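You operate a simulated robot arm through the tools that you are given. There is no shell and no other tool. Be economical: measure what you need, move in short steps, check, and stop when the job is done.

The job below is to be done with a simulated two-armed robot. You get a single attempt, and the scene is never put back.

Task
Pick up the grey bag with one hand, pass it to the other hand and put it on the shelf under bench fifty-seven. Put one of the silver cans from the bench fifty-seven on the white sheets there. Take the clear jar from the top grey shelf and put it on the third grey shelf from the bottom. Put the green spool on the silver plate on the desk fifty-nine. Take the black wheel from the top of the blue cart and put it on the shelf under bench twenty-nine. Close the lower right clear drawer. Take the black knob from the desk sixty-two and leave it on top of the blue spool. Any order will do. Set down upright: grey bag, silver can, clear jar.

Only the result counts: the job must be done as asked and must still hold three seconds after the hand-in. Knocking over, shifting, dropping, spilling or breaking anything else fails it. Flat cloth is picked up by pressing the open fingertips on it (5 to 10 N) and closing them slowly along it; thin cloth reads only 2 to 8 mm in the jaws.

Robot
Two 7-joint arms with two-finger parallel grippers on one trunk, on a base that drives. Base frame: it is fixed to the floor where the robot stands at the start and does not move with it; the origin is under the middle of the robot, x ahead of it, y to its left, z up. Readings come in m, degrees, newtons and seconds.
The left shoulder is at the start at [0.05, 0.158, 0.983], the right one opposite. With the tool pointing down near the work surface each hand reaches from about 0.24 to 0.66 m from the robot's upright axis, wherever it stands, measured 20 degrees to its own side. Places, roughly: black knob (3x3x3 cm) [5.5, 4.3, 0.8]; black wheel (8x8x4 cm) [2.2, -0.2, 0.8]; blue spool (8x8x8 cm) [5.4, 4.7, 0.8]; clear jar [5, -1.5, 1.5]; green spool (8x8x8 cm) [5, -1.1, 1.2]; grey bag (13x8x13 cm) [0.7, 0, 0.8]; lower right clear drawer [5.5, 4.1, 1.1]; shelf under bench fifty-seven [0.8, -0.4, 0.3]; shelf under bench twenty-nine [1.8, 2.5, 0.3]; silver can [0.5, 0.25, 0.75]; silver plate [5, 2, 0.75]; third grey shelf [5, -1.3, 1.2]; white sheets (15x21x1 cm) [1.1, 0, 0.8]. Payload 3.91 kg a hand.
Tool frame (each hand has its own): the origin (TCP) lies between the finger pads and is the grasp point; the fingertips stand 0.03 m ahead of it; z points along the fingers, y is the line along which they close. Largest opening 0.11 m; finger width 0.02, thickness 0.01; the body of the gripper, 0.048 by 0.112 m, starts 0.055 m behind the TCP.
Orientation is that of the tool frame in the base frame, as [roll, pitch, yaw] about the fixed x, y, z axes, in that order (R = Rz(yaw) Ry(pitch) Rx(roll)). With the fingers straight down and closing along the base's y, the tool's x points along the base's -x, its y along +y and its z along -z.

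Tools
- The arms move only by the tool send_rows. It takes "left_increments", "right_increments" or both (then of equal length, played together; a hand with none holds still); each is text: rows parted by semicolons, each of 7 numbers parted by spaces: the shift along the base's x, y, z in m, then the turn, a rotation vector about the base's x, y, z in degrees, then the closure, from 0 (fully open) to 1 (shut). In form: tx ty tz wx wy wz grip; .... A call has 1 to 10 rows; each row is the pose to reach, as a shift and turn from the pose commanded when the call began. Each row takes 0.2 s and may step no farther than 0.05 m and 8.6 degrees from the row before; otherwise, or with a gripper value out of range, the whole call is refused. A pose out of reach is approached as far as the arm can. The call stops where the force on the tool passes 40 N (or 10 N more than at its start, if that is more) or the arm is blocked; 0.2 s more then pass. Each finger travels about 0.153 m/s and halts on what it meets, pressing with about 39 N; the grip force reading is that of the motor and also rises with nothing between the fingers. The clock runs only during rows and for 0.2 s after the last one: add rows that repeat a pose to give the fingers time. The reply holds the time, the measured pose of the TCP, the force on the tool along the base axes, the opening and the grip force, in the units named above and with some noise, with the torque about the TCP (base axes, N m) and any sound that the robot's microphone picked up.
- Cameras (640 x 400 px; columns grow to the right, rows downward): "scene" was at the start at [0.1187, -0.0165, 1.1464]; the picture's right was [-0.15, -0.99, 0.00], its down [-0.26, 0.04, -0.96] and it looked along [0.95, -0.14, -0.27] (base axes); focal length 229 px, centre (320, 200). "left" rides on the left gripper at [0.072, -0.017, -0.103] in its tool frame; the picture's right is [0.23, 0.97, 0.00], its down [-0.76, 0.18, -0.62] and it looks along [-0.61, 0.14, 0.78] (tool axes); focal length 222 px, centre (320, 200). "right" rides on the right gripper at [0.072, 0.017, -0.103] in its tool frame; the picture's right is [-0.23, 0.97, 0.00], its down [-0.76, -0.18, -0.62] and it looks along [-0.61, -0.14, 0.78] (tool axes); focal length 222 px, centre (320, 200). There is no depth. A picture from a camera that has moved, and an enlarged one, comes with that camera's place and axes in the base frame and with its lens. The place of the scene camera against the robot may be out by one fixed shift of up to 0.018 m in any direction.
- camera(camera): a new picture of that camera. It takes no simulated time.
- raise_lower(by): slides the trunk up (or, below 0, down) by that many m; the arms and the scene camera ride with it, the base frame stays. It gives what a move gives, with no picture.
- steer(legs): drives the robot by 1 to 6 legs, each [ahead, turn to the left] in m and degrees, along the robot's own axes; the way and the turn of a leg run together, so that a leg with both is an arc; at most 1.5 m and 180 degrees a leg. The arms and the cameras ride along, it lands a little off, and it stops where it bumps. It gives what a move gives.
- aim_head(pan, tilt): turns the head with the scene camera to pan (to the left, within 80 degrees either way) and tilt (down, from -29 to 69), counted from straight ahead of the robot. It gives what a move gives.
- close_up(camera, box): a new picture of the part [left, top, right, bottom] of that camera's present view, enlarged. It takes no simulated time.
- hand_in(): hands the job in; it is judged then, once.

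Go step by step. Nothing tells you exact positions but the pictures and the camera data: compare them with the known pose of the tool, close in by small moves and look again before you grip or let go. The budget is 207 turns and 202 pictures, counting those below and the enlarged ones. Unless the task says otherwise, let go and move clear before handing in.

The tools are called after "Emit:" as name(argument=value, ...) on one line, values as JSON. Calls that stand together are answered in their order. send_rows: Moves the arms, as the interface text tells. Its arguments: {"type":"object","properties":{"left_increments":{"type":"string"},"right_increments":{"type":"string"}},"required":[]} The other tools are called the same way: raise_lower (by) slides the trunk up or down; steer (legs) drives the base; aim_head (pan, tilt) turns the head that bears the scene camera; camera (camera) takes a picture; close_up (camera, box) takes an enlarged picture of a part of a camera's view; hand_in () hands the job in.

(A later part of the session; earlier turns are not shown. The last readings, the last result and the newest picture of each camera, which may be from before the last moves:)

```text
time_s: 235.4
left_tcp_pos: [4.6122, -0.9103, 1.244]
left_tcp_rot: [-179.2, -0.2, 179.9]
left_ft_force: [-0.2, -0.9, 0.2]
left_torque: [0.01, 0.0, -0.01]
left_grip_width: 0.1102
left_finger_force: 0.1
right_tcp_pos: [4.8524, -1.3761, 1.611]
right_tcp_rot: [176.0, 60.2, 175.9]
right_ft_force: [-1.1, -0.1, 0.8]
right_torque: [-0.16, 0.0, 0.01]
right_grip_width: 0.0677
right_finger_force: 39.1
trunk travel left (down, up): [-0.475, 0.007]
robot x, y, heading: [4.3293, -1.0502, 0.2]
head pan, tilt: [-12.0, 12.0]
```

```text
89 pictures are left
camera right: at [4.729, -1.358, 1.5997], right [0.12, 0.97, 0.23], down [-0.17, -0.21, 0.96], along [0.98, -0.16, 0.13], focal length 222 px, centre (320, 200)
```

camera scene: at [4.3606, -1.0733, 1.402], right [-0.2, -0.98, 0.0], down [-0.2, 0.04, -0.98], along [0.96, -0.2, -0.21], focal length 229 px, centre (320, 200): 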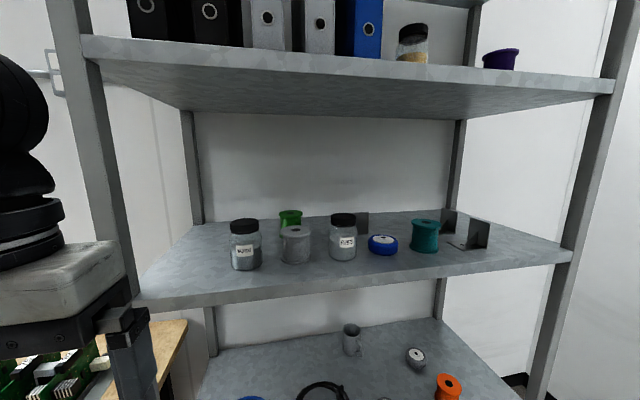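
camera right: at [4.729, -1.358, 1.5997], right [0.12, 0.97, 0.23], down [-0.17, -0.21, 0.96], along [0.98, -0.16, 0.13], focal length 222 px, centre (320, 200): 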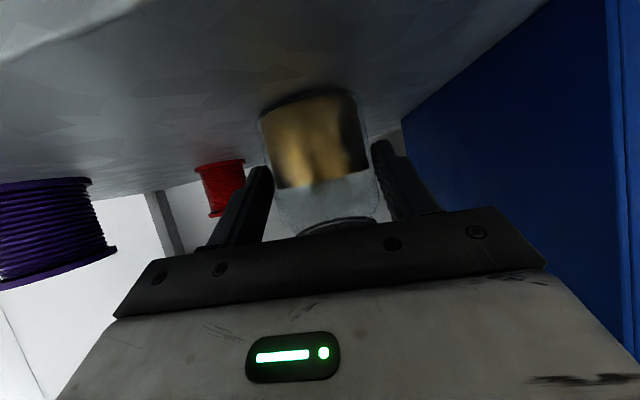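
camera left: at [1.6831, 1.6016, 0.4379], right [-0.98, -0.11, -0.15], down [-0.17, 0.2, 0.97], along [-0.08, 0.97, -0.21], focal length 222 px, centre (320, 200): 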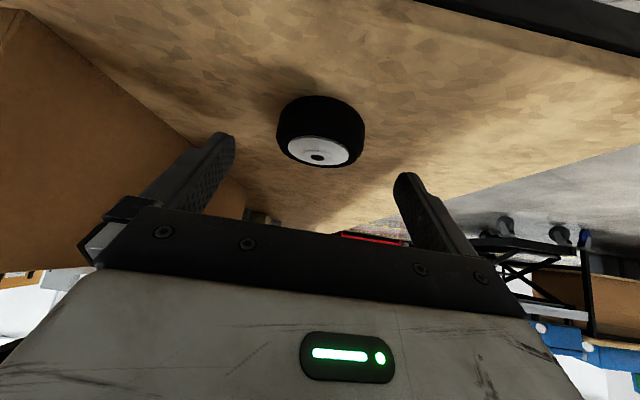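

Gripped. I lift and draw it out.

Emit:
send_rows(right_increments="-0.001 0 0.01 0 0 0 0.8; -0.01 0 0.02 0 0 0 0.8; -0.03 0 0.035 0 0 0 0.8")

Emit:
camera(camera="right")

```text
time_s: 236.2
left_tcp_pos: [4.6128, -0.9101, 1.2436]
left_tcp_rot: [-179.1, -0.2, 179.8]
left_ft_force: [0.5, 0.0, -0.7]
left_torque: [-0.02, -0.01, 0.03]
left_grip_width: 0.1102
left_finger_force: 0.1
right_tcp_pos: [4.8443, -1.3766, 1.6166]
right_tcp_rot: [175.9, 60.2, 175.7]
right_ft_force: [-0.1, -0.6, -4.3]
right_torque: [0.02, 0.1, -0.02]
right_grip_width: 0.067
right_finger_force: 38.7
right hand out of reach, approached as far as the arm can: row 1, 2, 3
trunk travel left (down, up): [-0.475, 0.007]
robot x, y, heading: [4.3298, -1.0505, 0.3]
head pan, tilt: [-12.0, 12.0]
```

```text
88 pictures are left
camera right: at [4.7191, -1.3577, 1.6065], right [0.12, 0.96, 0.23], down [-0.17, -0.21, 0.96], along [0.98, -0.16, 0.13], focal length 222 px, centre (320, 200)
```

right: 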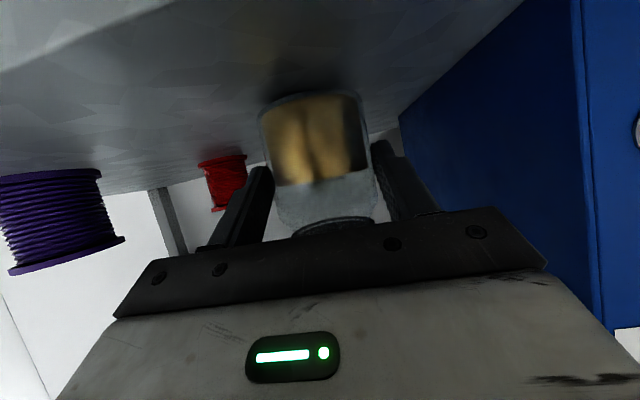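

Emit:
send_rows(right_increments="-0.02 0 0.015 0 0 0 0.8; -0.05 0.005 0.03 0 0 0 0.8; -0.08 0.01 0.04 0 0 0 0.8; -0.11 0.01 0.04 0 0 0 0.8")

Emit:
steer(legs=[[-0.2, 0]])

Emit:
camera(camera="right")

Emit:
aim_head(pan=-12, tilt=20)

Emit:
camera(camera="scene")

```text
time_s: 237.2
left_tcp_pos: [4.6113, -0.9095, 1.2452]
left_tcp_rot: [-179.3, -0.2, 179.8]
left_ft_force: [-0.6, -0.1, 0.0]
left_torque: [0.03, -0.03, 0.03]
left_grip_width: 0.11
left_finger_force: 0.1
right_tcp_pos: [4.7314, -1.3679, 1.658]
right_tcp_rot: [176.1, 60.1, 176.0]
right_ft_force: [-0.7, 0.4, -4.7]
right_torque: [0.01, 0.1, -0.04]
right_grip_width: 0.0672
right_finger_force: 39.1
right hand out of reach, approached as far as the arm can: row 1
trunk travel left (down, up): [-0.475, 0.007]
robot x, y, heading: [4.3286, -1.0507, 0.3]
head pan, tilt: [-12.0, 12.0]
```

```text
time_s: 238.8
left_tcp_pos: [4.4116, -0.9104, 1.2437]
left_tcp_rot: [-179.2, -0.2, 179.8]
left_ft_force: [0.0, 0.7, -1.1]
left_torque: [0.0, -0.04, 0.03]
left_grip_width: 0.1098
left_finger_force: 0.0
right_tcp_pos: [4.5315, -1.3677, 1.6567]
right_tcp_rot: [176.1, 60.1, 176.0]
right_ft_force: [-1.2, 0.5, -4.3]
right_torque: [-0.02, 0.09, -0.01]
right_grip_width: 0.067
right_finger_force: 39.3
trunk travel left (down, up): [-0.475, 0.007]
robot x, y, heading: [4.1233, -1.0533, 0.7]
head pan, tilt: [-12.0, 12.0]
```

```text
87 pictures are left
camera right: at [4.4074, -1.3494, 1.6461], right [0.12, 0.97, 0.23], down [-0.16, -0.21, 0.96], along [0.98, -0.15, 0.13], focal length 222 px, centre (320, 200)
```

right: 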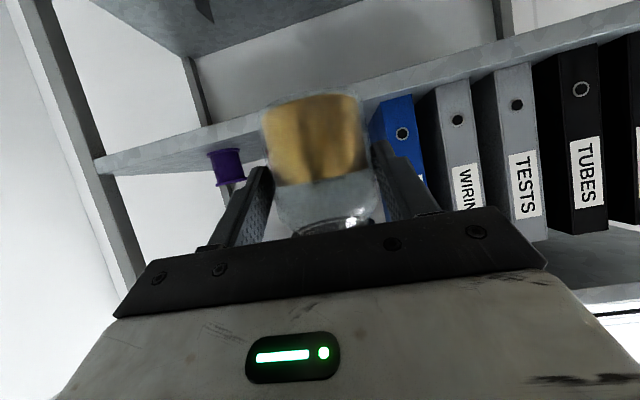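

```text
time_s: 239.5
left_tcp_pos: [4.412, -0.9106, 1.2437]
left_tcp_rot: [-179.2, -0.2, 179.8]
left_ft_force: [0.1, -0.6, -0.9]
left_torque: [-0.02, 0.01, 0.01]
left_grip_width: 0.1103
left_finger_force: 0.0
right_tcp_pos: [4.5325, -1.3677, 1.6565]
right_tcp_rot: [176.1, 60.0, 176.2]
right_ft_force: [0.3, 0.2, -3.8]
right_torque: [0.03, 0.07, 0.0]
right_grip_width: 0.067
right_finger_force: 38.7
trunk travel left (down, up): [-0.475, 0.007]
robot x, y, heading: [4.1248, -1.0534, 0.3]
head pan, tilt: [-12.0, 20.0]
```

```text
86 pictures are left
camera scene: at [4.2427, -1.0742, 1.389], right [-0.2, -0.98, 0.0], down [-0.33, 0.07, -0.94], along [0.92, -0.19, -0.34], focal length 229 px, centre (320, 200)
```

scene: 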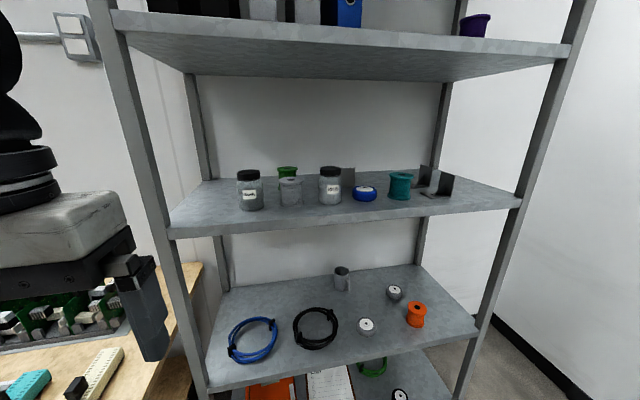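

The jar is held clear. On the third shelf the free strip is in front of the low blue roll (y≈-1.36). I lower the trunk and arm to that level in front of the rack.

Emit:
raise_lower(by=-0.2)

Emit:
send_rows(right_increments="0 0 -0.04 0 0 0 0.8; 0 0.005 -0.08 0 0 0 0.8; 0 0.01 -0.12 0 0 0 0.8; 0 0.01 -0.16 0 0 0 0.8; 0 0.01 -0.2 0 0 0 0.8")

Emit:
camera(camera="right")

Emit:
camera(camera="scene")

```text
time_s: 241.7
left_tcp_pos: [4.4099, -0.9098, 1.0437]
left_tcp_rot: [-179.2, -0.2, 179.9]
left_ft_force: [-0.1, -1.2, -0.1]
left_torque: [-0.01, -0.02, 0.0]
left_grip_width: 0.1101
left_finger_force: 0.1
right_tcp_pos: [4.5329, -1.3676, 1.4566]
right_tcp_rot: [176.1, 60.1, 176.1]
right_ft_force: [0.4, -0.1, -3.8]
right_torque: [0.03, 0.14, 0.01]
right_grip_width: 0.0671
right_finger_force: 39.4
trunk travel left (down, up): [-0.275, 0.207]
robot x, y, heading: [4.1213, -1.049, 0.2]
head pan, tilt: [-12.0, 20.0]
```

```text
time_s: 242.9
left_tcp_pos: [4.4107, -0.91, 1.0442]
left_tcp_rot: [-179.2, -0.2, 179.8]
left_ft_force: [0.4, 0.1, -0.9]
left_torque: [-0.01, 0.01, 0.03]
left_grip_width: 0.1097
left_finger_force: 0.1
right_tcp_pos: [4.5328, -1.3589, 1.2552]
right_tcp_rot: [176.0, 60.1, 176.0]
right_ft_force: [-0.2, 0.1, -4.1]
right_torque: [-0.02, 0.09, 0.02]
right_grip_width: 0.0669
right_finger_force: 39.0
trunk travel left (down, up): [-0.275, 0.207]
robot x, y, heading: [4.1248, -1.0501, 0.4]
head pan, tilt: [-12.0, 20.0]
```

```text
85 pictures are left
camera right: at [4.4078, -1.3405, 1.2445], right [0.12, 0.97, 0.23], down [-0.16, -0.21, 0.96], along [0.98, -0.16, 0.13], focal length 222 px, centre (320, 200)
```

right: 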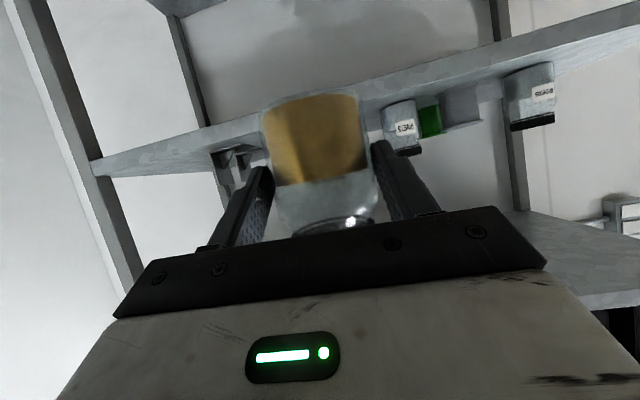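

```text
84 pictures are left
camera scene: at [4.2427, -1.0744, 1.189], right [-0.2, -0.98, 0.0], down [-0.34, 0.07, -0.94], along [0.92, -0.19, -0.34], focal length 229 px, centre (320, 200)
```

scene: 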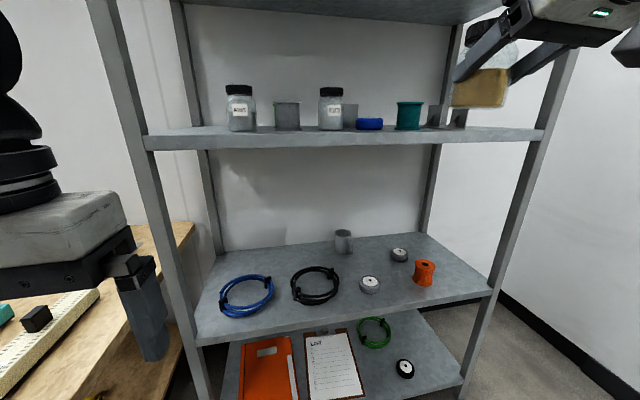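

The strip in front of the row turns out too narrow (row stands at x≈4.85, edge 4.758). The left end of the shelf, between the washers jar and the post (y≈-0.91), is wide enough. I move the left hand aside and swing the jar there in front of the rack.

Emit:
send_rows(left_increments="-0.03 0.03 0 0 0 0 0; -0.06 0.06 0 0 0 0 0; -0.09 0.09 0 0 0 0 0; -0.11 0.13 0 0 0 0 0; -0.12 0.17 0 0 0 0 0; -0.12 0.19 0 0 0 0 0; -0.12 0.19 0 0 0 0 0; -0.12 0.19 0 0 0 0 0; -0.12 0.19 0 0 0 0 0; -0.12 0.19 0 0 0 0 0", right_increments="0 0 0 0 0 0 0.8; 0 0.02 0 0 0 0 0.8; 0 0.06 0 0 0 0 0.8; 0 0.11 0 0 0 0 0.8; 0 0.16 0 0 0 0 0.8; 0 0.21 0 0 0 0 0.8; 0 0.26 0 0 0 0 0.8; 0 0.31 0 0 0 0 0.8; 0 0.36 0 0 0 0 0.8; 0 0.41 0 0 0 0 0.8")

Emit:
camera(camera="right")

Emit:
aim_head(pan=15, tilt=10)

Emit:
camera(camera="scene")

```text
time_s: 245.1
left_tcp_pos: [4.3086, -0.7621, 1.0347]
left_tcp_rot: [-179.3, -0.2, 179.8]
left_ft_force: [0.7, 0.3, 0.0]
left_torque: [0.03, -0.02, -0.01]
left_grip_width: 0.11
left_finger_force: 0.0
left hand out of reach, approached as far as the arm can: row 5, 6, 7, 8, 9, 10
right_tcp_pos: [4.5322, -0.9454, 1.2556]
right_tcp_rot: [176.2, 60.0, 176.3]
right_ft_force: [0.3, -0.6, -4.9]
right_torque: [-0.01, 0.09, -0.04]
right_grip_width: 0.067
right_finger_force: 39.1
trunk travel left (down, up): [-0.275, 0.207]
robot x, y, heading: [4.124, -1.0554, 0.3]
head pan, tilt: [-12.0, 20.0]
```

```text
83 pictures are left
camera right: at [4.4065, -0.9279, 1.2437], right [0.12, 0.97, 0.23], down [-0.16, -0.21, 0.96], along [0.98, -0.15, 0.13], focal length 222 px, centre (320, 200)
```

right: 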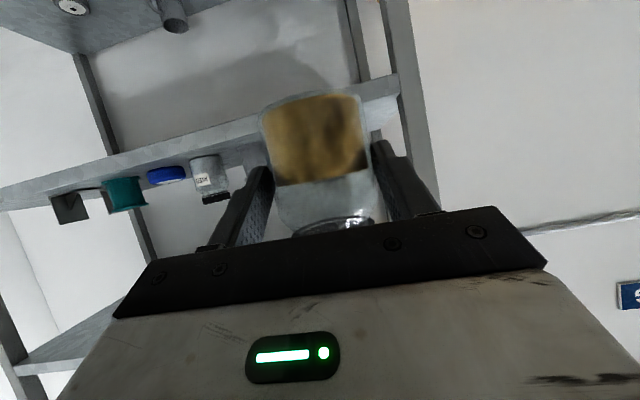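

```text
time_s: 246.0
left_tcp_pos: [4.3088, -0.7636, 1.0359]
left_tcp_rot: [-179.2, -0.3, 179.8]
left_ft_force: [0.4, -0.1, -0.2]
left_torque: [-0.01, 0.02, -0.01]
left_grip_width: 0.1098
left_finger_force: 0.1
right_tcp_pos: [4.5314, -0.9481, 1.2543]
right_tcp_rot: [176.1, 60.2, 176.2]
right_ft_force: [0.5, -0.2, -3.8]
right_torque: [0.03, 0.09, 0.0]
right_grip_width: 0.067
right_finger_force: 38.3
trunk travel left (down, up): [-0.275, 0.207]
robot x, y, heading: [4.1251, -1.05, 0.6]
head pan, tilt: [15.0, 10.0]
```

```text
82 pictures are left
camera scene: at [4.2411, -1.0306, 1.2052], right [0.26, -0.96, 0.0], down [-0.17, -0.05, -0.98], along [0.95, 0.26, -0.17], focal length 229 px, centre (320, 200)
```

scene: 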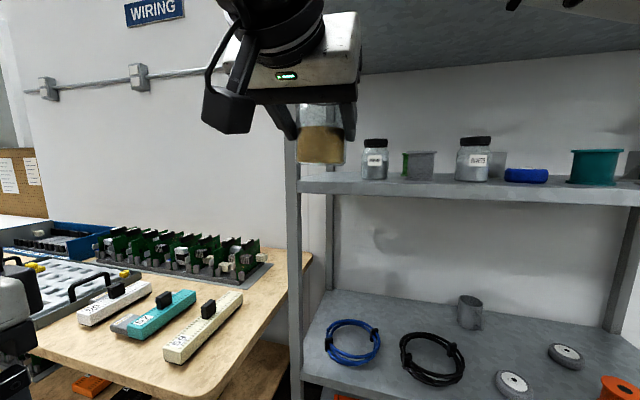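

Gap at the left end: washers jar's edge at y≈-0.975, post face at y≈-0.84. I aim the jar at (4.82, -0.91) and drive closer.

Emit:
send_rows(right_increments="0 0.02 0 0 0 0 0.8; 0 0.038 0 0 0 0 0.8")

Emit:
steer(legs=[[0.14, 0]])

Emit:
camera(camera="right")

Emit:
camera(camera="scene")

```text
time_s: 246.6
left_tcp_pos: [4.3087, -0.763, 1.0363]
left_tcp_rot: [-179.3, -0.1, 179.8]
left_ft_force: [0.7, 0.1, 0.4]
left_torque: [-0.02, 0.0, -0.03]
left_grip_width: 0.1101
left_finger_force: 0.1
right_tcp_pos: [4.5307, -0.9085, 1.2556]
right_tcp_rot: [176.0, 60.1, 176.0]
right_ft_force: [0.3, 0.1, -5.0]
right_torque: [0.01, 0.08, 0.0]
right_grip_width: 0.067
right_finger_force: 38.9
trunk travel left (down, up): [-0.275, 0.207]
robot x, y, heading: [4.125, -1.0504, 0.4]
head pan, tilt: [15.0, 10.0]
```

```text
time_s: 247.9
left_tcp_pos: [4.4483, -0.762, 1.0347]
left_tcp_rot: [-179.2, -0.3, 179.9]
left_ft_force: [0.0, 0.5, -0.1]
left_torque: [0.0, -0.02, 0.03]
left_grip_width: 0.1101
left_finger_force: 0.0
right_tcp_pos: [4.6705, -0.9074, 1.2565]
right_tcp_rot: [176.0, 59.9, 176.3]
right_ft_force: [0.7, 0.2, -4.4]
right_torque: [0.04, 0.11, -0.01]
right_grip_width: 0.067
right_finger_force: 38.9
trunk travel left (down, up): [-0.275, 0.207]
robot x, y, heading: [4.2611, -1.052, 0.7]
head pan, tilt: [15.0, 10.0]
```

```text
81 pictures are left
camera right: at [4.5463, -0.89, 1.2452], right [0.12, 0.97, 0.23], down [-0.16, -0.21, 0.96], along [0.98, -0.15, 0.13], focal length 222 px, centre (320, 200)
```

right: 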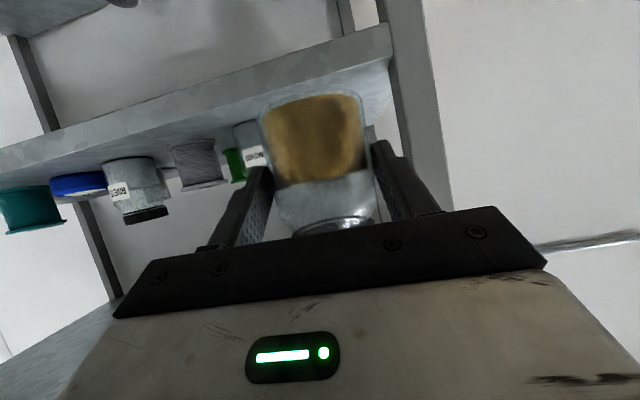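

```text
80 pictures are left
camera scene: at [4.3809, -1.0295, 1.2052], right [0.27, -0.96, 0.0], down [-0.17, -0.05, -0.98], along [0.95, 0.26, -0.17], focal length 229 px, centre (320, 200)
```

scene: 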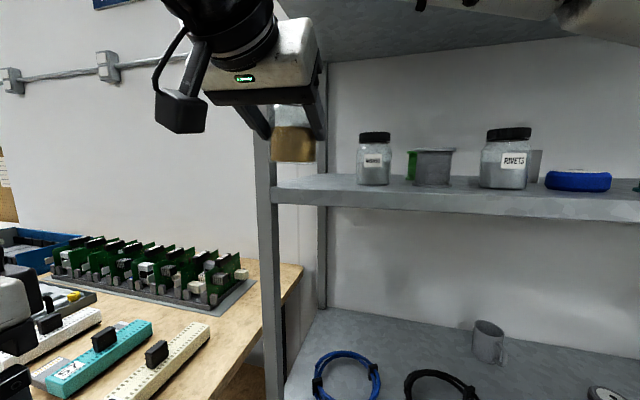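

Emit:
send_rows(right_increments="0.04 0 0 0 0 0 0.8; 0.08 -0.001 0 0 0 0 0.8; 0.12 -0.002 0 0 0 0 0.8; 0.15 -0.002 0 0 0 0 0.8")

Emit:
camera(camera="right")

Emit:
close_up(camera="scene", box=[180, 60, 440, 240])

```text
time_s: 248.9
left_tcp_pos: [4.4473, -0.7623, 1.0345]
left_tcp_rot: [-179.2, -0.1, 179.9]
left_ft_force: [0.9, -0.4, 0.3]
left_torque: [-0.01, 0.01, 0.02]
left_grip_width: 0.1099
left_finger_force: 0.0
right_tcp_pos: [4.8038, -0.9218, 1.2619]
right_tcp_rot: [174.1, 60.2, 173.9]
right_ft_force: [0.8, 0.0, -3.3]
right_torque: [0.01, 0.11, 0.0]
right_grip_width: 0.067
right_finger_force: 39.4
right hand out of reach, approached as far as the arm can: row 4
trunk travel left (down, up): [-0.275, 0.207]
robot x, y, heading: [4.2638, -1.0529, 0.1]
head pan, tilt: [15.0, 10.0]
```

```text
79 pictures are left
camera right: at [4.6803, -0.9022, 1.2512], right [0.13, 0.96, 0.25], down [-0.17, -0.22, 0.96], along [0.98, -0.17, 0.13], focal length 222 px, centre (320, 200)
```

right: 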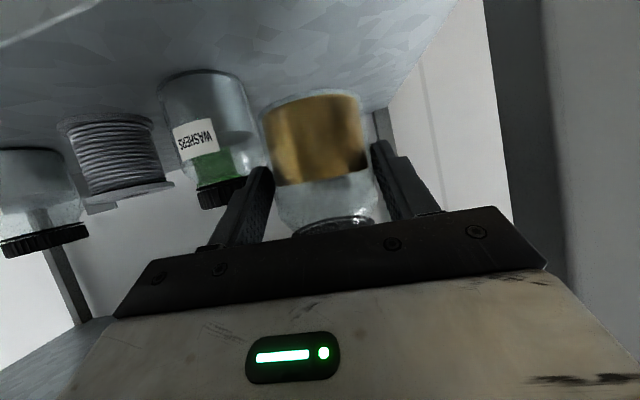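

```text
2.22 times, centred on (310, 150) of scene
camera zoom: at [4.3803, -1.0292, 1.2053], right [0.27, -0.96, 0.0], down [-0.17, -0.05, -0.98], along [0.95, 0.26, -0.17], focal length 508 px, centre (342, 311)
```

zoom: 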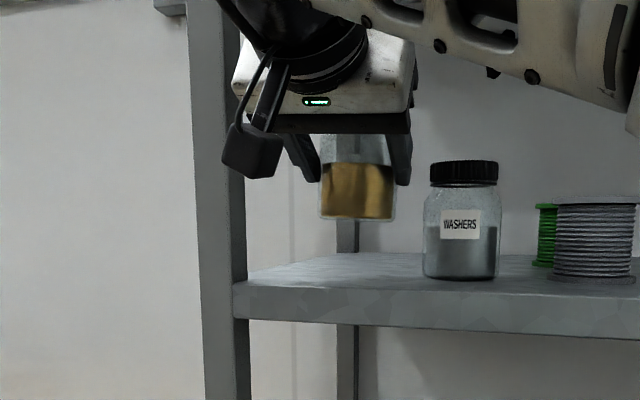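

Emit:
send_rows(right_increments="-0.01 0.01 0 0 0 0 0.8; -0.015 0.02 0 0 0 0 0.8")

Emit:
steer(legs=[[0.045, 0]])

Emit:
send_rows(right_increments="0 0 -0.02 0 0 0 0.8; 0 0 -0.035 0 0 0 0.8")

Emit:
camera(camera="right")

Emit:
close_up(camera="scene", box=[180, 60, 440, 240])

```text
time_s: 249.6
left_tcp_pos: [4.4485, -0.7621, 1.0345]
left_tcp_rot: [-179.2, -0.2, 179.9]
left_ft_force: [0.5, -0.3, -0.2]
left_torque: [0.01, 0.01, 0.0]
left_grip_width: 0.1101
left_finger_force: 0.2
right_tcp_pos: [4.7987, -0.9173, 1.2555]
right_tcp_rot: [175.4, 59.9, 174.9]
right_ft_force: [-1.3, 0.4, -3.2]
right_torque: [0.03, 0.09, 0.02]
right_grip_width: 0.0671
right_finger_force: 38.5
right hand out of reach, approached as far as the arm can: row 1, 2
trunk travel left (down, up): [-0.275, 0.207]
robot x, y, heading: [4.2596, -1.0528, 0.2]
head pan, tilt: [15.0, 10.0]
```

```text
time_s: 250.4
left_tcp_pos: [4.492, -0.7625, 1.0344]
left_tcp_rot: [-179.3, -0.2, 179.9]
left_ft_force: [0.4, 0.5, 0.8]
left_torque: [-0.01, 0.03, 0.0]
left_grip_width: 0.1098
left_finger_force: 0.1
right_tcp_pos: [4.8419, -0.9173, 1.2595]
right_tcp_rot: [174.9, 60.0, 174.6]
right_ft_force: [0.4, 0.3, -3.0]
right_torque: [0.0, 0.1, 0.02]
right_grip_width: 0.067
right_finger_force: 39.0
trunk travel left (down, up): [-0.275, 0.207]
robot x, y, heading: [4.3091, -1.0494, 0.1]
head pan, tilt: [15.0, 10.0]
```

```text
time_s: 251.1
left_tcp_pos: [4.4924, -0.7617, 1.0353]
left_tcp_rot: [-179.3, -0.2, 179.8]
left_ft_force: [-0.1, -0.3, -0.1]
left_torque: [0.0, 0.02, -0.05]
left_grip_width: 0.11
left_finger_force: 0.1
right_tcp_pos: [4.8416, -0.916, 1.2237]
right_tcp_rot: [175.1, 59.8, 174.7]
right_ft_force: [-0.8, 0.3, -3.2]
right_torque: [-0.03, 0.14, 0.01]
right_grip_width: 0.0669
right_finger_force: 38.6
trunk travel left (down, up): [-0.275, 0.207]
robot x, y, heading: [4.3098, -1.0504, 0.4]
head pan, tilt: [15.0, 10.0]
```

```text
77 pictures are left
camera right: at [4.7161, -0.8973, 1.2135], right [0.13, 0.96, 0.24], down [-0.16, -0.22, 0.96], along [0.98, -0.16, 0.13], focal length 222 px, centre (320, 200)
```

right: 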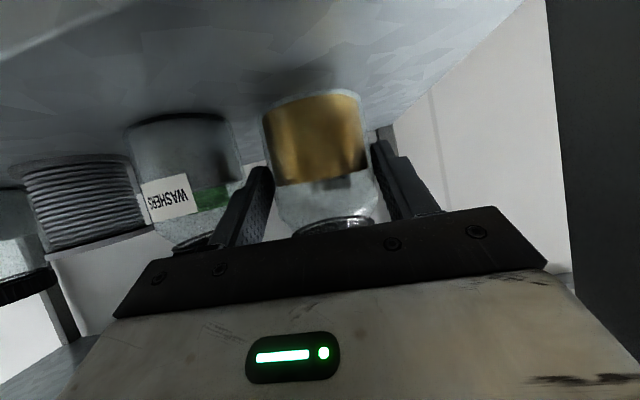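

```text
2.22 times, centred on (310, 150) of scene
camera zoom: at [4.4248, -1.0293, 1.2052], right [0.26, -0.96, 0.0], down [-0.17, -0.05, -0.98], along [0.95, 0.26, -0.17], focal length 508 px, centre (342, 311)
```

zoom: 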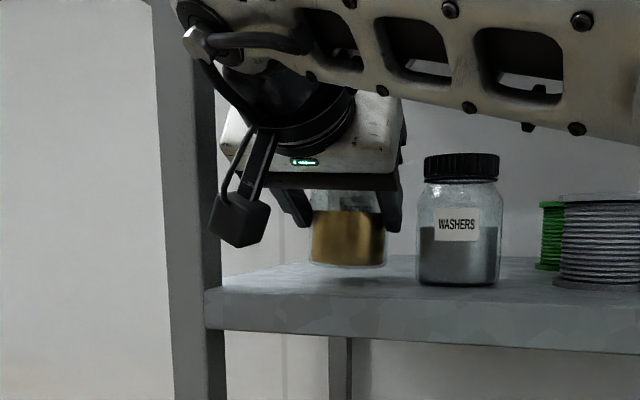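

Emit:
send_rows(right_increments="0 0.004 -0.004 0 0 0 0.8; 0 0.008 -0.008 0 0 0 0.8; 0 0.008 -0.012 0 0 0 0.8")

Emit:
send_rows(right_increments="0 0 -0.003 0 0 0 0.8; 0 0 -0.006 0 0 0 0.8")

Emit:
close_up(camera="scene", box=[180, 60, 440, 240])

```text
time_s: 251.8
left_tcp_pos: [4.4918, -0.7613, 1.0353]
left_tcp_rot: [-179.2, -0.2, 179.9]
left_ft_force: [0.3, 0.0, 0.0]
left_torque: [0.0, 0.02, -0.01]
left_grip_width: 0.11
left_finger_force: 0.0
right_tcp_pos: [4.8404, -0.9086, 1.2122]
right_tcp_rot: [174.9, 60.0, 174.6]
right_ft_force: [-1.0, -0.5, -1.4]
right_torque: [-0.07, 0.05, 0.0]
right_grip_width: 0.0669
right_finger_force: 38.6
trunk travel left (down, up): [-0.275, 0.207]
robot x, y, heading: [4.3081, -1.0544, 0.2]
head pan, tilt: [15.0, 10.0]
```

```text
time_s: 252.4
left_tcp_pos: [4.4906, -0.7608, 1.0372]
left_tcp_rot: [-179.2, -0.1, 179.8]
left_ft_force: [0.1, -0.2, 0.4]
left_torque: [-0.01, 0.01, -0.03]
left_grip_width: 0.1099
left_finger_force: 0.1
right_tcp_pos: [4.8389, -0.909, 1.2122]
right_tcp_rot: [174.6, 60.7, 174.4]
right_ft_force: [3.7, 6.2, 21.8]
right_torque: [-0.35, -0.62, 0.26]
right_grip_width: 0.0671
right_finger_force: 38.7
trunk travel left (down, up): [-0.275, 0.207]
robot x, y, heading: [4.3077, -1.0561, 0.1]
head pan, tilt: [15.0, 10.0]
```

```text
2.22 times, centred on (310, 150) of scene
camera zoom: at [4.4231, -1.0288, 1.2059], right [0.26, -0.96, 0.0], down [-0.17, -0.05, -0.98], along [0.95, 0.26, -0.17], focal length 508 px, centre (342, 311)
```

zoom: 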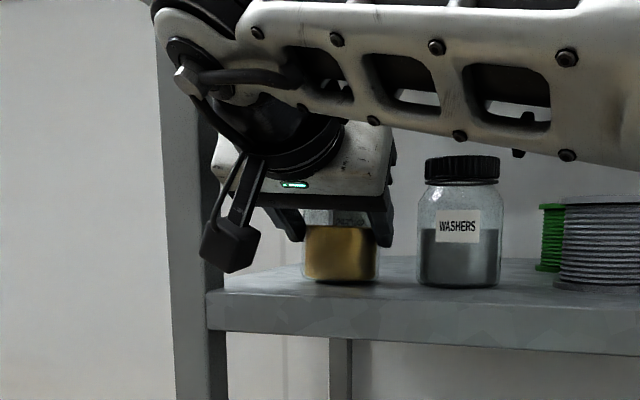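

The jar is down (22 N). I ease off 3 mm and open just enough, then draw back.

Emit:
send_rows(right_increments="0 0 0.004 0 0 0 0.8; 0 0 0.004 0 0 0 0.35; 0 0 0.004 0 0 0 0.3; 0 0 0.004 0 0 0 0.22; 0 0 0.004 0 0 0 0.22")

Emit:
camera(camera="right")

```text
time_s: 253.7
left_tcp_pos: [4.4919, -0.762, 1.0357]
left_tcp_rot: [-179.3, -0.1, 179.8]
left_ft_force: [-1.0, 0.1, 0.8]
left_torque: [-0.01, 0.02, 0.03]
left_grip_width: 0.11
left_finger_force: 0.0
right_tcp_pos: [4.8385, -0.9089, 1.2118]
right_tcp_rot: [174.8, 60.0, 174.6]
right_ft_force: [0.2, 0.5, -0.6]
right_torque: [0.05, -0.01, 0.0]
right_grip_width: 0.0858
right_finger_force: 0.1
trunk travel left (down, up): [-0.275, 0.207]
robot x, y, heading: [4.3081, -1.0497, 0.2]
head pan, tilt: [15.0, 10.0]
```

```text
74 pictures are left
camera right: at [4.7154, -0.89, 1.2004], right [0.13, 0.96, 0.24], down [-0.16, -0.22, 0.96], along [0.98, -0.16, 0.13], focal length 222 px, centre (320, 200)
```

right: 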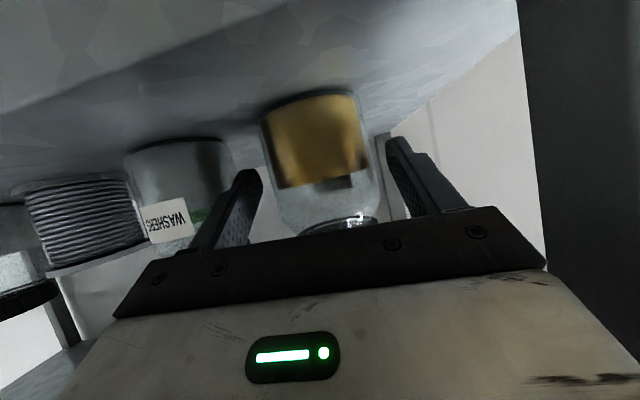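

Emit:
steer(legs=[[-0.22, 0]])

Emit:
close_up(camera="scene", box=[220, 80, 540, 240])

```text
time_s: 255.3
left_tcp_pos: [4.2738, -0.7643, 1.0354]
left_tcp_rot: [-179.2, -0.2, 179.7]
left_ft_force: [-0.1, -0.5, -0.1]
left_torque: [-0.01, -0.04, -0.03]
left_grip_width: 0.1098
left_finger_force: 0.0
right_tcp_pos: [4.6227, -0.9105, 1.2099]
right_tcp_rot: [174.9, 60.0, 174.6]
right_ft_force: [0.1, 0.7, -0.1]
right_torque: [0.0, 0.02, -0.01]
right_grip_width: 0.0858
right_finger_force: 0.1
trunk travel left (down, up): [-0.275, 0.207]
robot x, y, heading: [4.0912, -1.0531, 0.3]
head pan, tilt: [15.0, 10.0]
```

```text
2.00 times, centred on (380, 160) of scene
camera zoom: at [4.2068, -1.0307, 1.2054], right [0.27, -0.96, 0.0], down [-0.17, -0.05, -0.98], along [0.95, 0.26, -0.17], focal length 458 px, centre (200, 280)
```

zoom: 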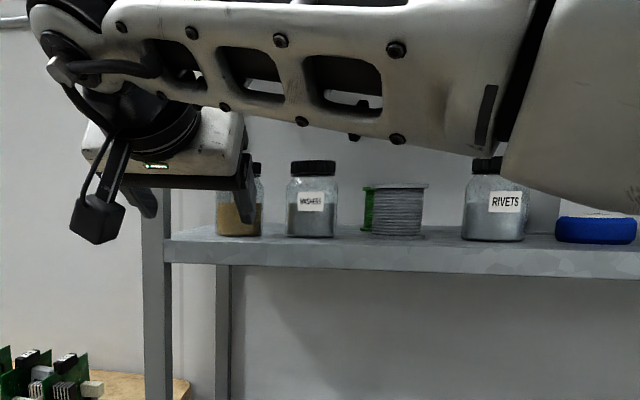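

The jar stands upright at the left end. Next the green spool behind the silver one at ≈(4.94, -1.115): I must come down over it from above and lift it over the silver spool. I pitch the right hand to 50° and line it up.

Emit:
send_rows(right_increments="-0.01 -0.03 0.02 0 4 0 0; -0.02 -0.06 0.04 0 8 0 0; -0.02 -0.09 0.06 0 12 0 0; -0.02 -0.12 0.08 0 16 0 0; -0.02 -0.15 0.1 0 20 0 0; -0.02 -0.18 0.12 0 20 0 0; -0.02 -0.205 0.13 0 20 0 0")

Emit:
aim_head(pan=-5, tilt=10)

Emit:
camera(camera="right")

Emit:
camera(camera="scene")

```text
time_s: 256.9
left_tcp_pos: [4.275, -0.764, 1.036]
left_tcp_rot: [-179.2, -0.2, 179.8]
left_ft_force: [-0.4, -0.1, 0.2]
left_torque: [-0.02, 0.0, 0.01]
left_grip_width: 0.1098
left_finger_force: 0.0
right_tcp_pos: [4.6016, -1.1172, 1.3401]
right_tcp_rot: [177.5, 40.0, 176.7]
right_ft_force: [-0.1, 0.7, 0.7]
right_torque: [-0.01, 0.0, 0.0]
right_grip_width: 0.1103
right_finger_force: 0.0
trunk travel left (down, up): [-0.275, 0.207]
robot x, y, heading: [4.0886, -1.0491, 0.6]
head pan, tilt: [15.0, 10.0]
```

```text
time_s: 257.8
left_tcp_pos: [4.2743, -0.7637, 1.0353]
left_tcp_rot: [-179.2, -0.2, 179.8]
left_ft_force: [0.9, 0.0, 0.0]
left_torque: [0.04, 0.02, 0.01]
left_grip_width: 0.1102
left_finger_force: 0.1
right_tcp_pos: [4.6026, -1.1171, 1.3401]
right_tcp_rot: [177.3, 40.1, 176.4]
right_ft_force: [-0.6, -0.6, 0.0]
right_torque: [-0.03, 0.0, 0.0]
right_grip_width: 0.1099
right_finger_force: 0.0
trunk travel left (down, up): [-0.275, 0.207]
robot x, y, heading: [4.0889, -1.0485, 0.2]
head pan, tilt: [-5.0, 10.0]
```

```text
72 pictures are left
camera right: at [4.4822, -1.0973, 1.3733], right [0.2, 0.96, 0.18], down [0.17, -0.22, 0.96], along [0.96, -0.16, -0.21], focal length 222 px, centre (320, 200)
```

right: 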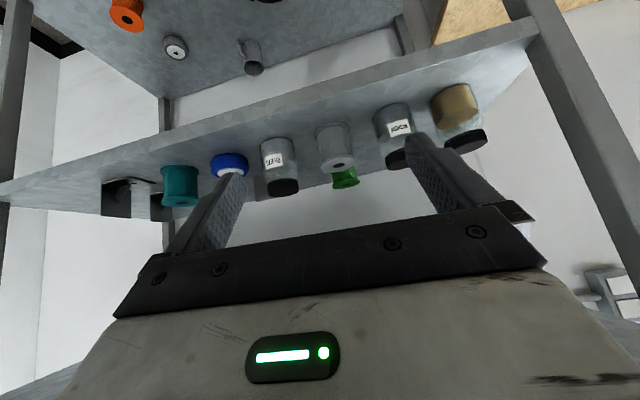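

```text
71 pictures are left
camera scene: at [4.2101, -1.0627, 1.2053], right [-0.08, -1.0, 0.0], down [-0.17, 0.01, -0.98], along [0.98, -0.08, -0.17], focal length 229 px, centre (320, 200)
```

scene: 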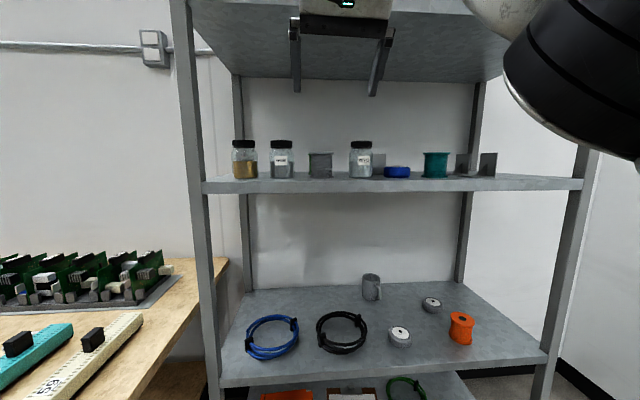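

Green spool is at ≈(5.0, -1.114), top z≈1.23; silver in front at x≈4.88. I lower to z 1.285 and drive in, passing above the silver spool.

Emit:
send_rows(right_increments="0 0.002 -0.03 0 0 0 0.1; 0 0.002 -0.053 0 0 0 0.1")

Emit:
steer(legs=[[0.2, 0]])

Emit:
camera(camera="right")

Emit:
camera(camera="scene")

```text
time_s: 258.4
left_tcp_pos: [4.2744, -0.7634, 1.0361]
left_tcp_rot: [-179.1, -0.2, 179.7]
left_ft_force: [-0.6, 0.4, -0.4]
left_torque: [0.0, 0.02, -0.01]
left_grip_width: 0.11
left_finger_force: 0.1
right_tcp_pos: [4.6029, -1.114, 1.2878]
right_tcp_rot: [177.2, 40.0, 176.5]
right_ft_force: [-1.0, -0.3, 0.7]
right_torque: [-0.01, 0.0, 0.0]
right_grip_width: 0.0994
right_finger_force: 0.0
trunk travel left (down, up): [-0.275, 0.207]
robot x, y, heading: [4.0882, -1.0523, 0.4]
head pan, tilt: [-5.0, 10.0]
```

```text
time_s: 260.0
left_tcp_pos: [4.479, -0.7612, 1.0351]
left_tcp_rot: [-179.3, -0.2, 179.8]
left_ft_force: [-0.6, -0.3, 0.3]
left_torque: [0.0, 0.0, -0.02]
left_grip_width: 0.11
left_finger_force: 0.0
right_tcp_pos: [4.8062, -1.112, 1.2878]
right_tcp_rot: [177.3, 40.1, 176.5]
right_ft_force: [0.2, -0.1, 0.1]
right_torque: [0.03, 0.0, 0.01]
right_grip_width: 0.0991
right_finger_force: 0.0
trunk travel left (down, up): [-0.275, 0.207]
robot x, y, heading: [4.2914, -1.0505, 0.2]
head pan, tilt: [-5.0, 10.0]
```

```text
70 pictures are left
camera right: at [4.6851, -1.0931, 1.3208], right [0.2, 0.96, 0.18], down [0.18, -0.22, 0.96], along [0.96, -0.16, -0.21], focal length 222 px, centre (320, 200)
```

right: 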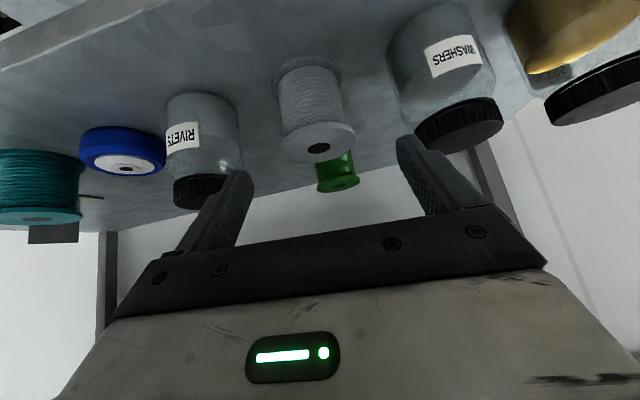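

```text
69 pictures are left
camera scene: at [4.4136, -1.0615, 1.2052], right [-0.08, -1.0, 0.0], down [-0.17, 0.01, -0.98], along [0.98, -0.08, -0.17], focal length 229 px, centre (320, 200)
```

scene: 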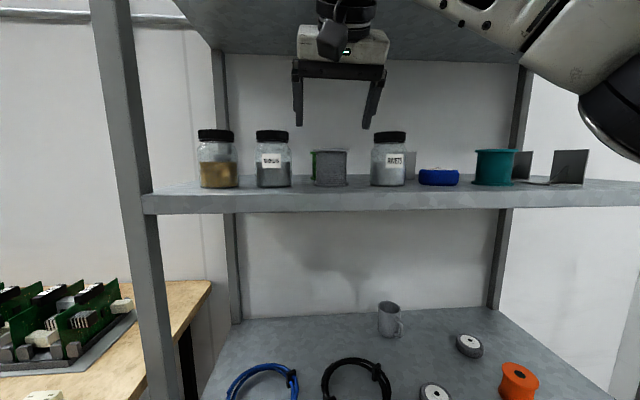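

The spool is deeper (x≈5.05). To gain reach I back out, raise the trunk while lowering the hand by the same amount, and come in again.

Emit:
steer(legs=[[-0.2, 0]])

Emit:
raise_lower(by=0.17)

Emit:
send_rows(right_increments="0 0 -0.04 0 0 0 0.1; 0 0 -0.08 0 0 0 0.1; 0 0 -0.12 0 0 0 0.1; 0.03 0 -0.15 0 0 0 0.1; 0.06 -0.001 -0.172 0 0 0 0.1; 0.09 -0.002 -0.172 0 0 0 0.1")

Emit:
steer(legs=[[0.2, 0]])

Emit:
camera(camera="right")

Emit:
camera(camera="scene")

```text
time_s: 261.6
left_tcp_pos: [4.2793, -0.7634, 1.0351]
left_tcp_rot: [-179.2, -0.2, 179.5]
left_ft_force: [-0.1, 0.6, 0.0]
left_torque: [0.0, 0.02, -0.02]
left_grip_width: 0.1101
left_finger_force: 0.0
right_tcp_pos: [4.6053, -1.1147, 1.288]
right_tcp_rot: [177.3, 40.2, 176.4]
right_ft_force: [-0.2, -0.5, 0.2]
right_torque: [-0.01, -0.03, 0.04]
right_grip_width: 0.0992
right_finger_force: 0.0
trunk travel left (down, up): [-0.275, 0.207]
robot x, y, heading: [4.0929, -1.0533, 0.3]
head pan, tilt: [-5.0, 10.0]
```

```text
time_s: 263.5
left_tcp_pos: [4.2787, -0.7637, 1.2048]
left_tcp_rot: [-179.2, -0.2, 179.6]
left_ft_force: [-0.9, -0.4, -0.4]
left_torque: [0.0, 0.03, 0.04]
left_grip_width: 0.1099
left_finger_force: 0.1
right_tcp_pos: [4.6037, -1.1145, 1.4579]
right_tcp_rot: [177.3, 40.0, 176.3]
right_ft_force: [-1.4, -1.1, -0.5]
right_torque: [0.03, 0.0, 0.01]
right_grip_width: 0.0989
right_finger_force: 0.0
trunk travel left (down, up): [-0.445, 0.037]
robot x, y, heading: [4.096, -1.0499, 0.1]
head pan, tilt: [-5.0, 10.0]
```

```text
time_s: 264.9
left_tcp_pos: [4.2792, -0.7633, 1.205]
left_tcp_rot: [-179.3, -0.2, 179.6]
left_ft_force: [0.3, 0.1, 0.4]
left_torque: [0.05, -0.04, 0.0]
left_grip_width: 0.1101
left_finger_force: 0.0
right_tcp_pos: [4.6956, -1.1176, 1.2856]
right_tcp_rot: [177.4, 40.1, 176.4]
right_ft_force: [1.2, 0.3, -0.6]
right_torque: [-0.02, 0.0, 0.0]
right_grip_width: 0.0989
right_finger_force: 0.1
trunk travel left (down, up): [-0.445, 0.037]
robot x, y, heading: [4.098, -1.0514, -0.2]
head pan, tilt: [-5.0, 10.0]
```

```text
time_s: 266.5
left_tcp_pos: [4.4794, -0.764, 1.2062]
left_tcp_rot: [-179.1, -0.2, 179.7]
left_ft_force: [0.6, 0.1, 0.0]
left_torque: [0.02, 0.04, -0.01]
left_grip_width: 0.11
left_finger_force: 0.1
right_tcp_pos: [4.8963, -1.1151, 1.2853]
right_tcp_rot: [177.4, 40.1, 176.4]
right_ft_force: [0.7, 0.3, -0.1]
right_torque: [0.01, 0.03, 0.03]
right_grip_width: 0.0989
right_finger_force: 0.0
trunk travel left (down, up): [-0.445, 0.037]
robot x, y, heading: [4.2942, -1.0534, 0.4]
head pan, tilt: [-5.0, 10.0]
```

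```text
68 pictures are left
camera right: at [4.7754, -1.0963, 1.3189], right [0.21, 0.96, 0.18], down [0.17, -0.22, 0.96], along [0.96, -0.17, -0.21], focal length 222 px, centre (320, 200)
```

right: 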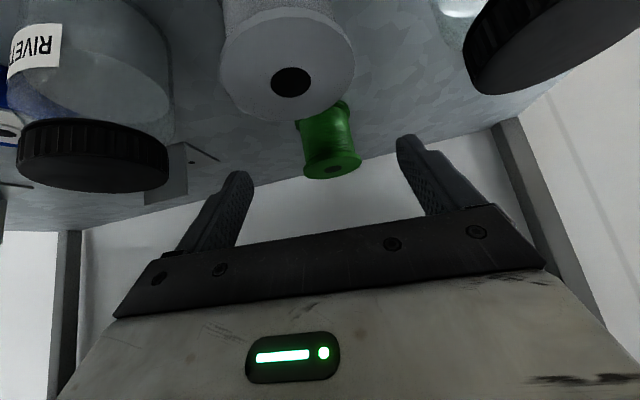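

```text
67 pictures are left
camera scene: at [4.4138, -1.0618, 1.3752], right [-0.08, -1.0, 0.0], down [-0.17, 0.01, -0.98], along [0.98, -0.08, -0.17], focal length 229 px, centre (320, 200)
```

scene: 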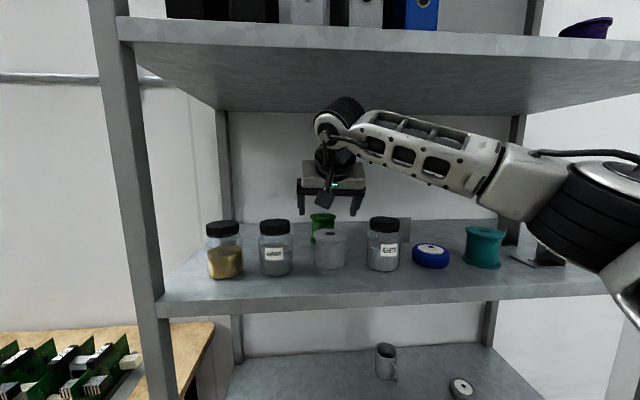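

Clear view: green spool at ≈(5.01, -1.116), top z≈1.233. I advance over it at this height.

Emit:
steer(legs=[[0.04, 0]])

Emit:
send_rows(right_increments="0.04 -0.001 0 0 0 0 0.1; 0.073 -0.001 0 0 0 0 0.1; 0.073 -0.001 0 0 0 0 0.1")

Emit:
camera(camera="right")

Emit:
close_up(camera="scene", box=[220, 80, 460, 290])

```text
time_s: 267.4
left_tcp_pos: [4.5195, -0.762, 1.2054]
left_tcp_rot: [-179.1, -0.3, 179.7]
left_ft_force: [-0.2, 0.7, 0.1]
left_torque: [0.0, 0.03, -0.02]
left_grip_width: 0.1098
left_finger_force: 0.1
right_tcp_pos: [4.9356, -1.1138, 1.2856]
right_tcp_rot: [177.3, 40.0, 176.5]
right_ft_force: [-0.3, 0.8, -0.4]
right_torque: [0.02, -0.04, 0.0]
right_grip_width: 0.099
right_finger_force: 0.0
trunk travel left (down, up): [-0.445, 0.037]
robot x, y, heading: [4.3345, -1.049, 0.4]
head pan, tilt: [-5.0, 10.0]
```

```text
time_s: 268.2
left_tcp_pos: [4.5182, -0.7626, 1.2037]
left_tcp_rot: [-179.1, -0.2, 179.8]
left_ft_force: [-0.2, 0.1, -0.2]
left_torque: [0.03, 0.01, -0.01]
left_grip_width: 0.1101
left_finger_force: 0.0
right_tcp_pos: [5.0071, -1.1173, 1.2861]
right_tcp_rot: [177.3, 40.1, 176.6]
right_ft_force: [-0.4, -1.0, 0.5]
right_torque: [-0.05, -0.01, 0.02]
right_grip_width: 0.0987
right_finger_force: 0.0
trunk travel left (down, up): [-0.445, 0.037]
robot x, y, heading: [4.333, -1.0523, 0.4]
head pan, tilt: [-5.0, 10.0]
```

```text
66 pictures are left
camera right: at [4.8869, -1.0979, 1.32], right [0.2, 0.96, 0.18], down [0.17, -0.22, 0.96], along [0.96, -0.16, -0.21], focal length 222 px, centre (320, 200)
```

right: 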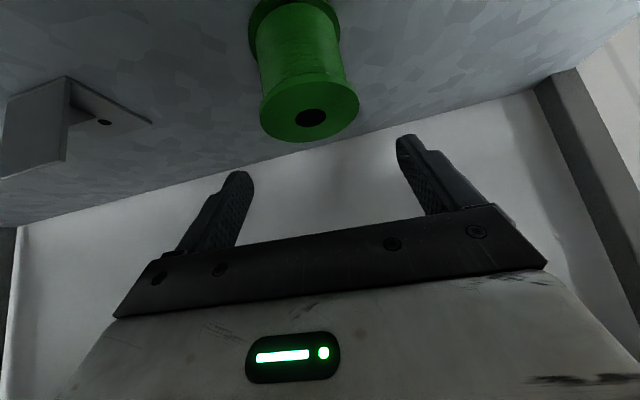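

```text
1.90 times, centred on (340, 185) of scene
camera zoom: at [4.453, -1.0619, 1.3753], right [-0.08, -1.0, 0.0], down [-0.17, 0.01, -0.98], along [0.98, -0.08, -0.17], focal length 436 px, centre (282, 229)
```

zoom: 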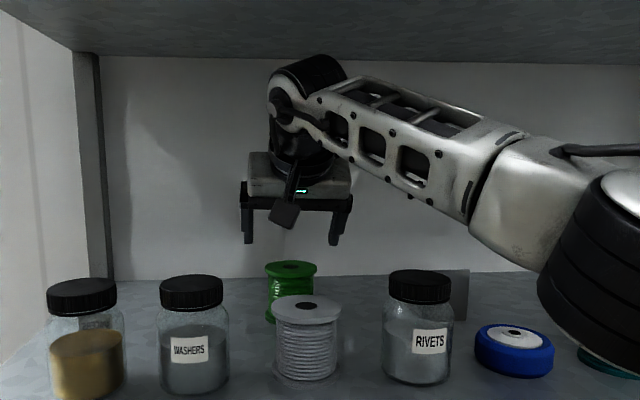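

Centred above the spool, but my elbow is low over the shelf's right part. I trade base for arm stretch (back 4 cm, reach 4 cm) so the elbow moves out of the rack.

Emit:
steer(legs=[[-0.045, 0]])

Emit:
send_rows(right_increments="0.02 0.002 0 0 0 0 0.1; 0.043 0.003 0 0 0 0 0.1; 0.043 0.003 0 0 0 0 0.1")

Emit:
close_up(camera="scene", box=[220, 80, 540, 290])

```text
time_s: 269.1
left_tcp_pos: [4.4725, -0.7629, 1.2059]
left_tcp_rot: [-179.2, -0.1, 179.7]
left_ft_force: [-0.1, 0.5, -0.7]
left_torque: [0.0, -0.07, -0.02]
left_grip_width: 0.1098
left_finger_force: 0.1
right_tcp_pos: [4.9621, -1.1174, 1.2878]
right_tcp_rot: [177.3, 40.1, 176.3]
right_ft_force: [-0.8, 0.3, -0.1]
right_torque: [-0.01, -0.01, 0.01]
right_grip_width: 0.0992
right_finger_force: 0.0
trunk travel left (down, up): [-0.445, 0.037]
robot x, y, heading: [4.2904, -1.0551, 0.6]
head pan, tilt: [-5.0, 10.0]
```

```text
time_s: 269.9
left_tcp_pos: [4.4732, -0.7639, 1.2059]
left_tcp_rot: [-179.2, -0.2, 179.7]
left_ft_force: [-0.3, -0.4, 0.3]
left_torque: [-0.02, 0.0, 0.02]
left_grip_width: 0.1101
left_finger_force: 0.0
right_tcp_pos: [4.9875, -1.1218, 1.2747]
right_tcp_rot: [177.4, 40.2, 176.5]
right_ft_force: [0.3, 0.5, 0.1]
right_torque: [0.0, -0.03, -0.01]
right_grip_width: 0.0992
right_finger_force: 0.1
right hand out of reach, approached as far as the arm can: row 1, 2, 3
trunk travel left (down, up): [-0.445, 0.037]
robot x, y, heading: [4.2947, -1.0516, 0.2]
head pan, tilt: [-5.0, 10.0]
```

```text
1.90 times, centred on (380, 185) of scene
camera zoom: at [4.4084, -1.0614, 1.3754], right [-0.08, -1.0, 0.0], down [-0.17, 0.01, -0.98], along [0.98, -0.08, -0.17], focal length 436 px, centre (206, 229)
```

zoom: 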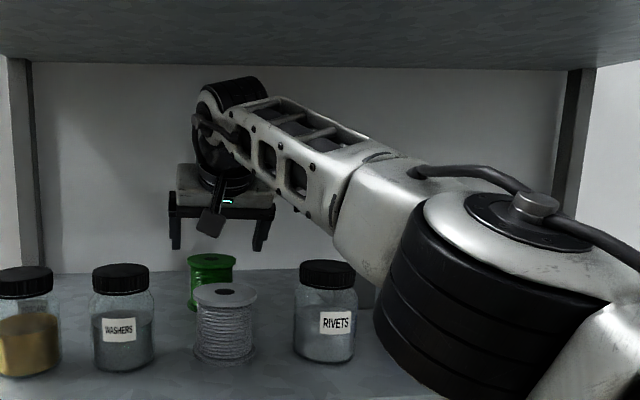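

The elbow is now out of the rack. A small nudge forward and I descend around the spool.

Emit:
steer(legs=[[0.015, 0]])

Emit:
send_rows(right_increments="0.002 0.004 -0.02 0 0 0 0.1; 0.004 0.007 -0.04 0 0 0 0.1")

Emit:
camera(camera="right")

Emit:
close_up(camera="scene", box=[220, 80, 460, 290])

```text
time_s: 270.6
left_tcp_pos: [4.4882, -0.762, 1.2048]
left_tcp_rot: [-179.2, -0.2, 179.7]
left_ft_force: [0.4, -0.1, -0.3]
left_torque: [-0.01, 0.03, -0.02]
left_grip_width: 0.1101
left_finger_force: 0.0
right_tcp_pos: [5.003, -1.1224, 1.2727]
right_tcp_rot: [177.5, 40.0, 176.4]
right_ft_force: [-0.1, 0.9, -0.6]
right_torque: [-0.04, 0.04, 0.02]
right_grip_width: 0.0991
right_finger_force: 0.0
trunk travel left (down, up): [-0.445, 0.037]
robot x, y, heading: [4.305, -1.049, 0.2]
head pan, tilt: [-5.0, 10.0]
```

```text
time_s: 271.2
left_tcp_pos: [4.4904, -0.7619, 1.2044]
left_tcp_rot: [-179.2, -0.2, 179.8]
left_ft_force: [0.3, 0.6, 0.2]
left_torque: [-0.01, 0.02, -0.02]
left_grip_width: 0.1098
left_finger_force: 0.0
right_tcp_pos: [5.0055, -1.1158, 1.2334]
right_tcp_rot: [177.4, 40.0, 176.4]
right_ft_force: [0.2, -0.3, 0.3]
right_torque: [-0.01, 0.0, 0.0]
right_grip_width: 0.0991
right_finger_force: 0.0
trunk travel left (down, up): [-0.445, 0.037]
robot x, y, heading: [4.3027, -1.0491, 0.2]
head pan, tilt: [-5.0, 10.0]
```

```text
63 pictures are left
camera right: at [4.8854, -1.0965, 1.2664], right [0.21, 0.96, 0.18], down [0.17, -0.22, 0.96], along [0.96, -0.17, -0.21], focal length 222 px, centre (320, 200)
```

right: 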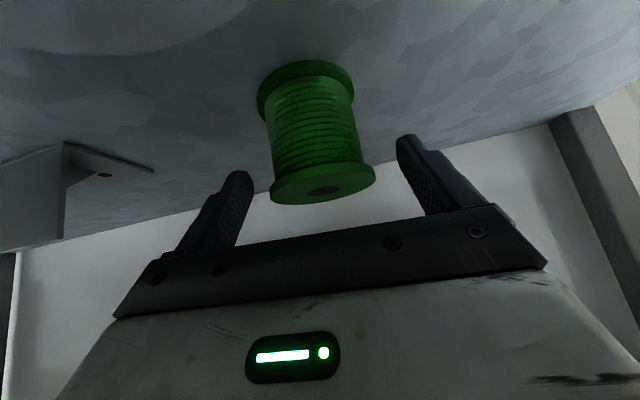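

```text
1.90 times, centred on (340, 185) of scene
camera zoom: at [4.4239, -1.062, 1.3753], right [-0.08, -1.0, 0.0], down [-0.17, 0.01, -0.98], along [0.98, -0.08, -0.17], focal length 436 px, centre (282, 229)
```

zoom: 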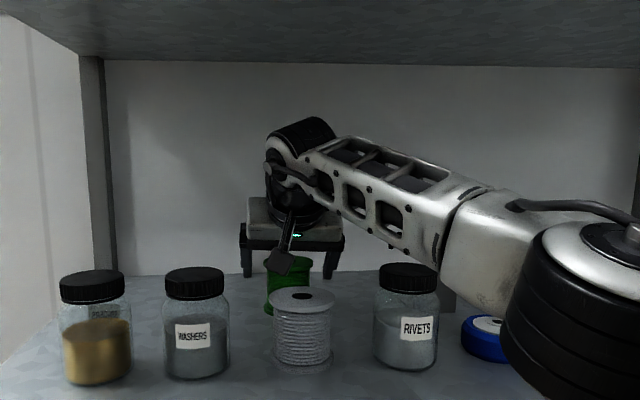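

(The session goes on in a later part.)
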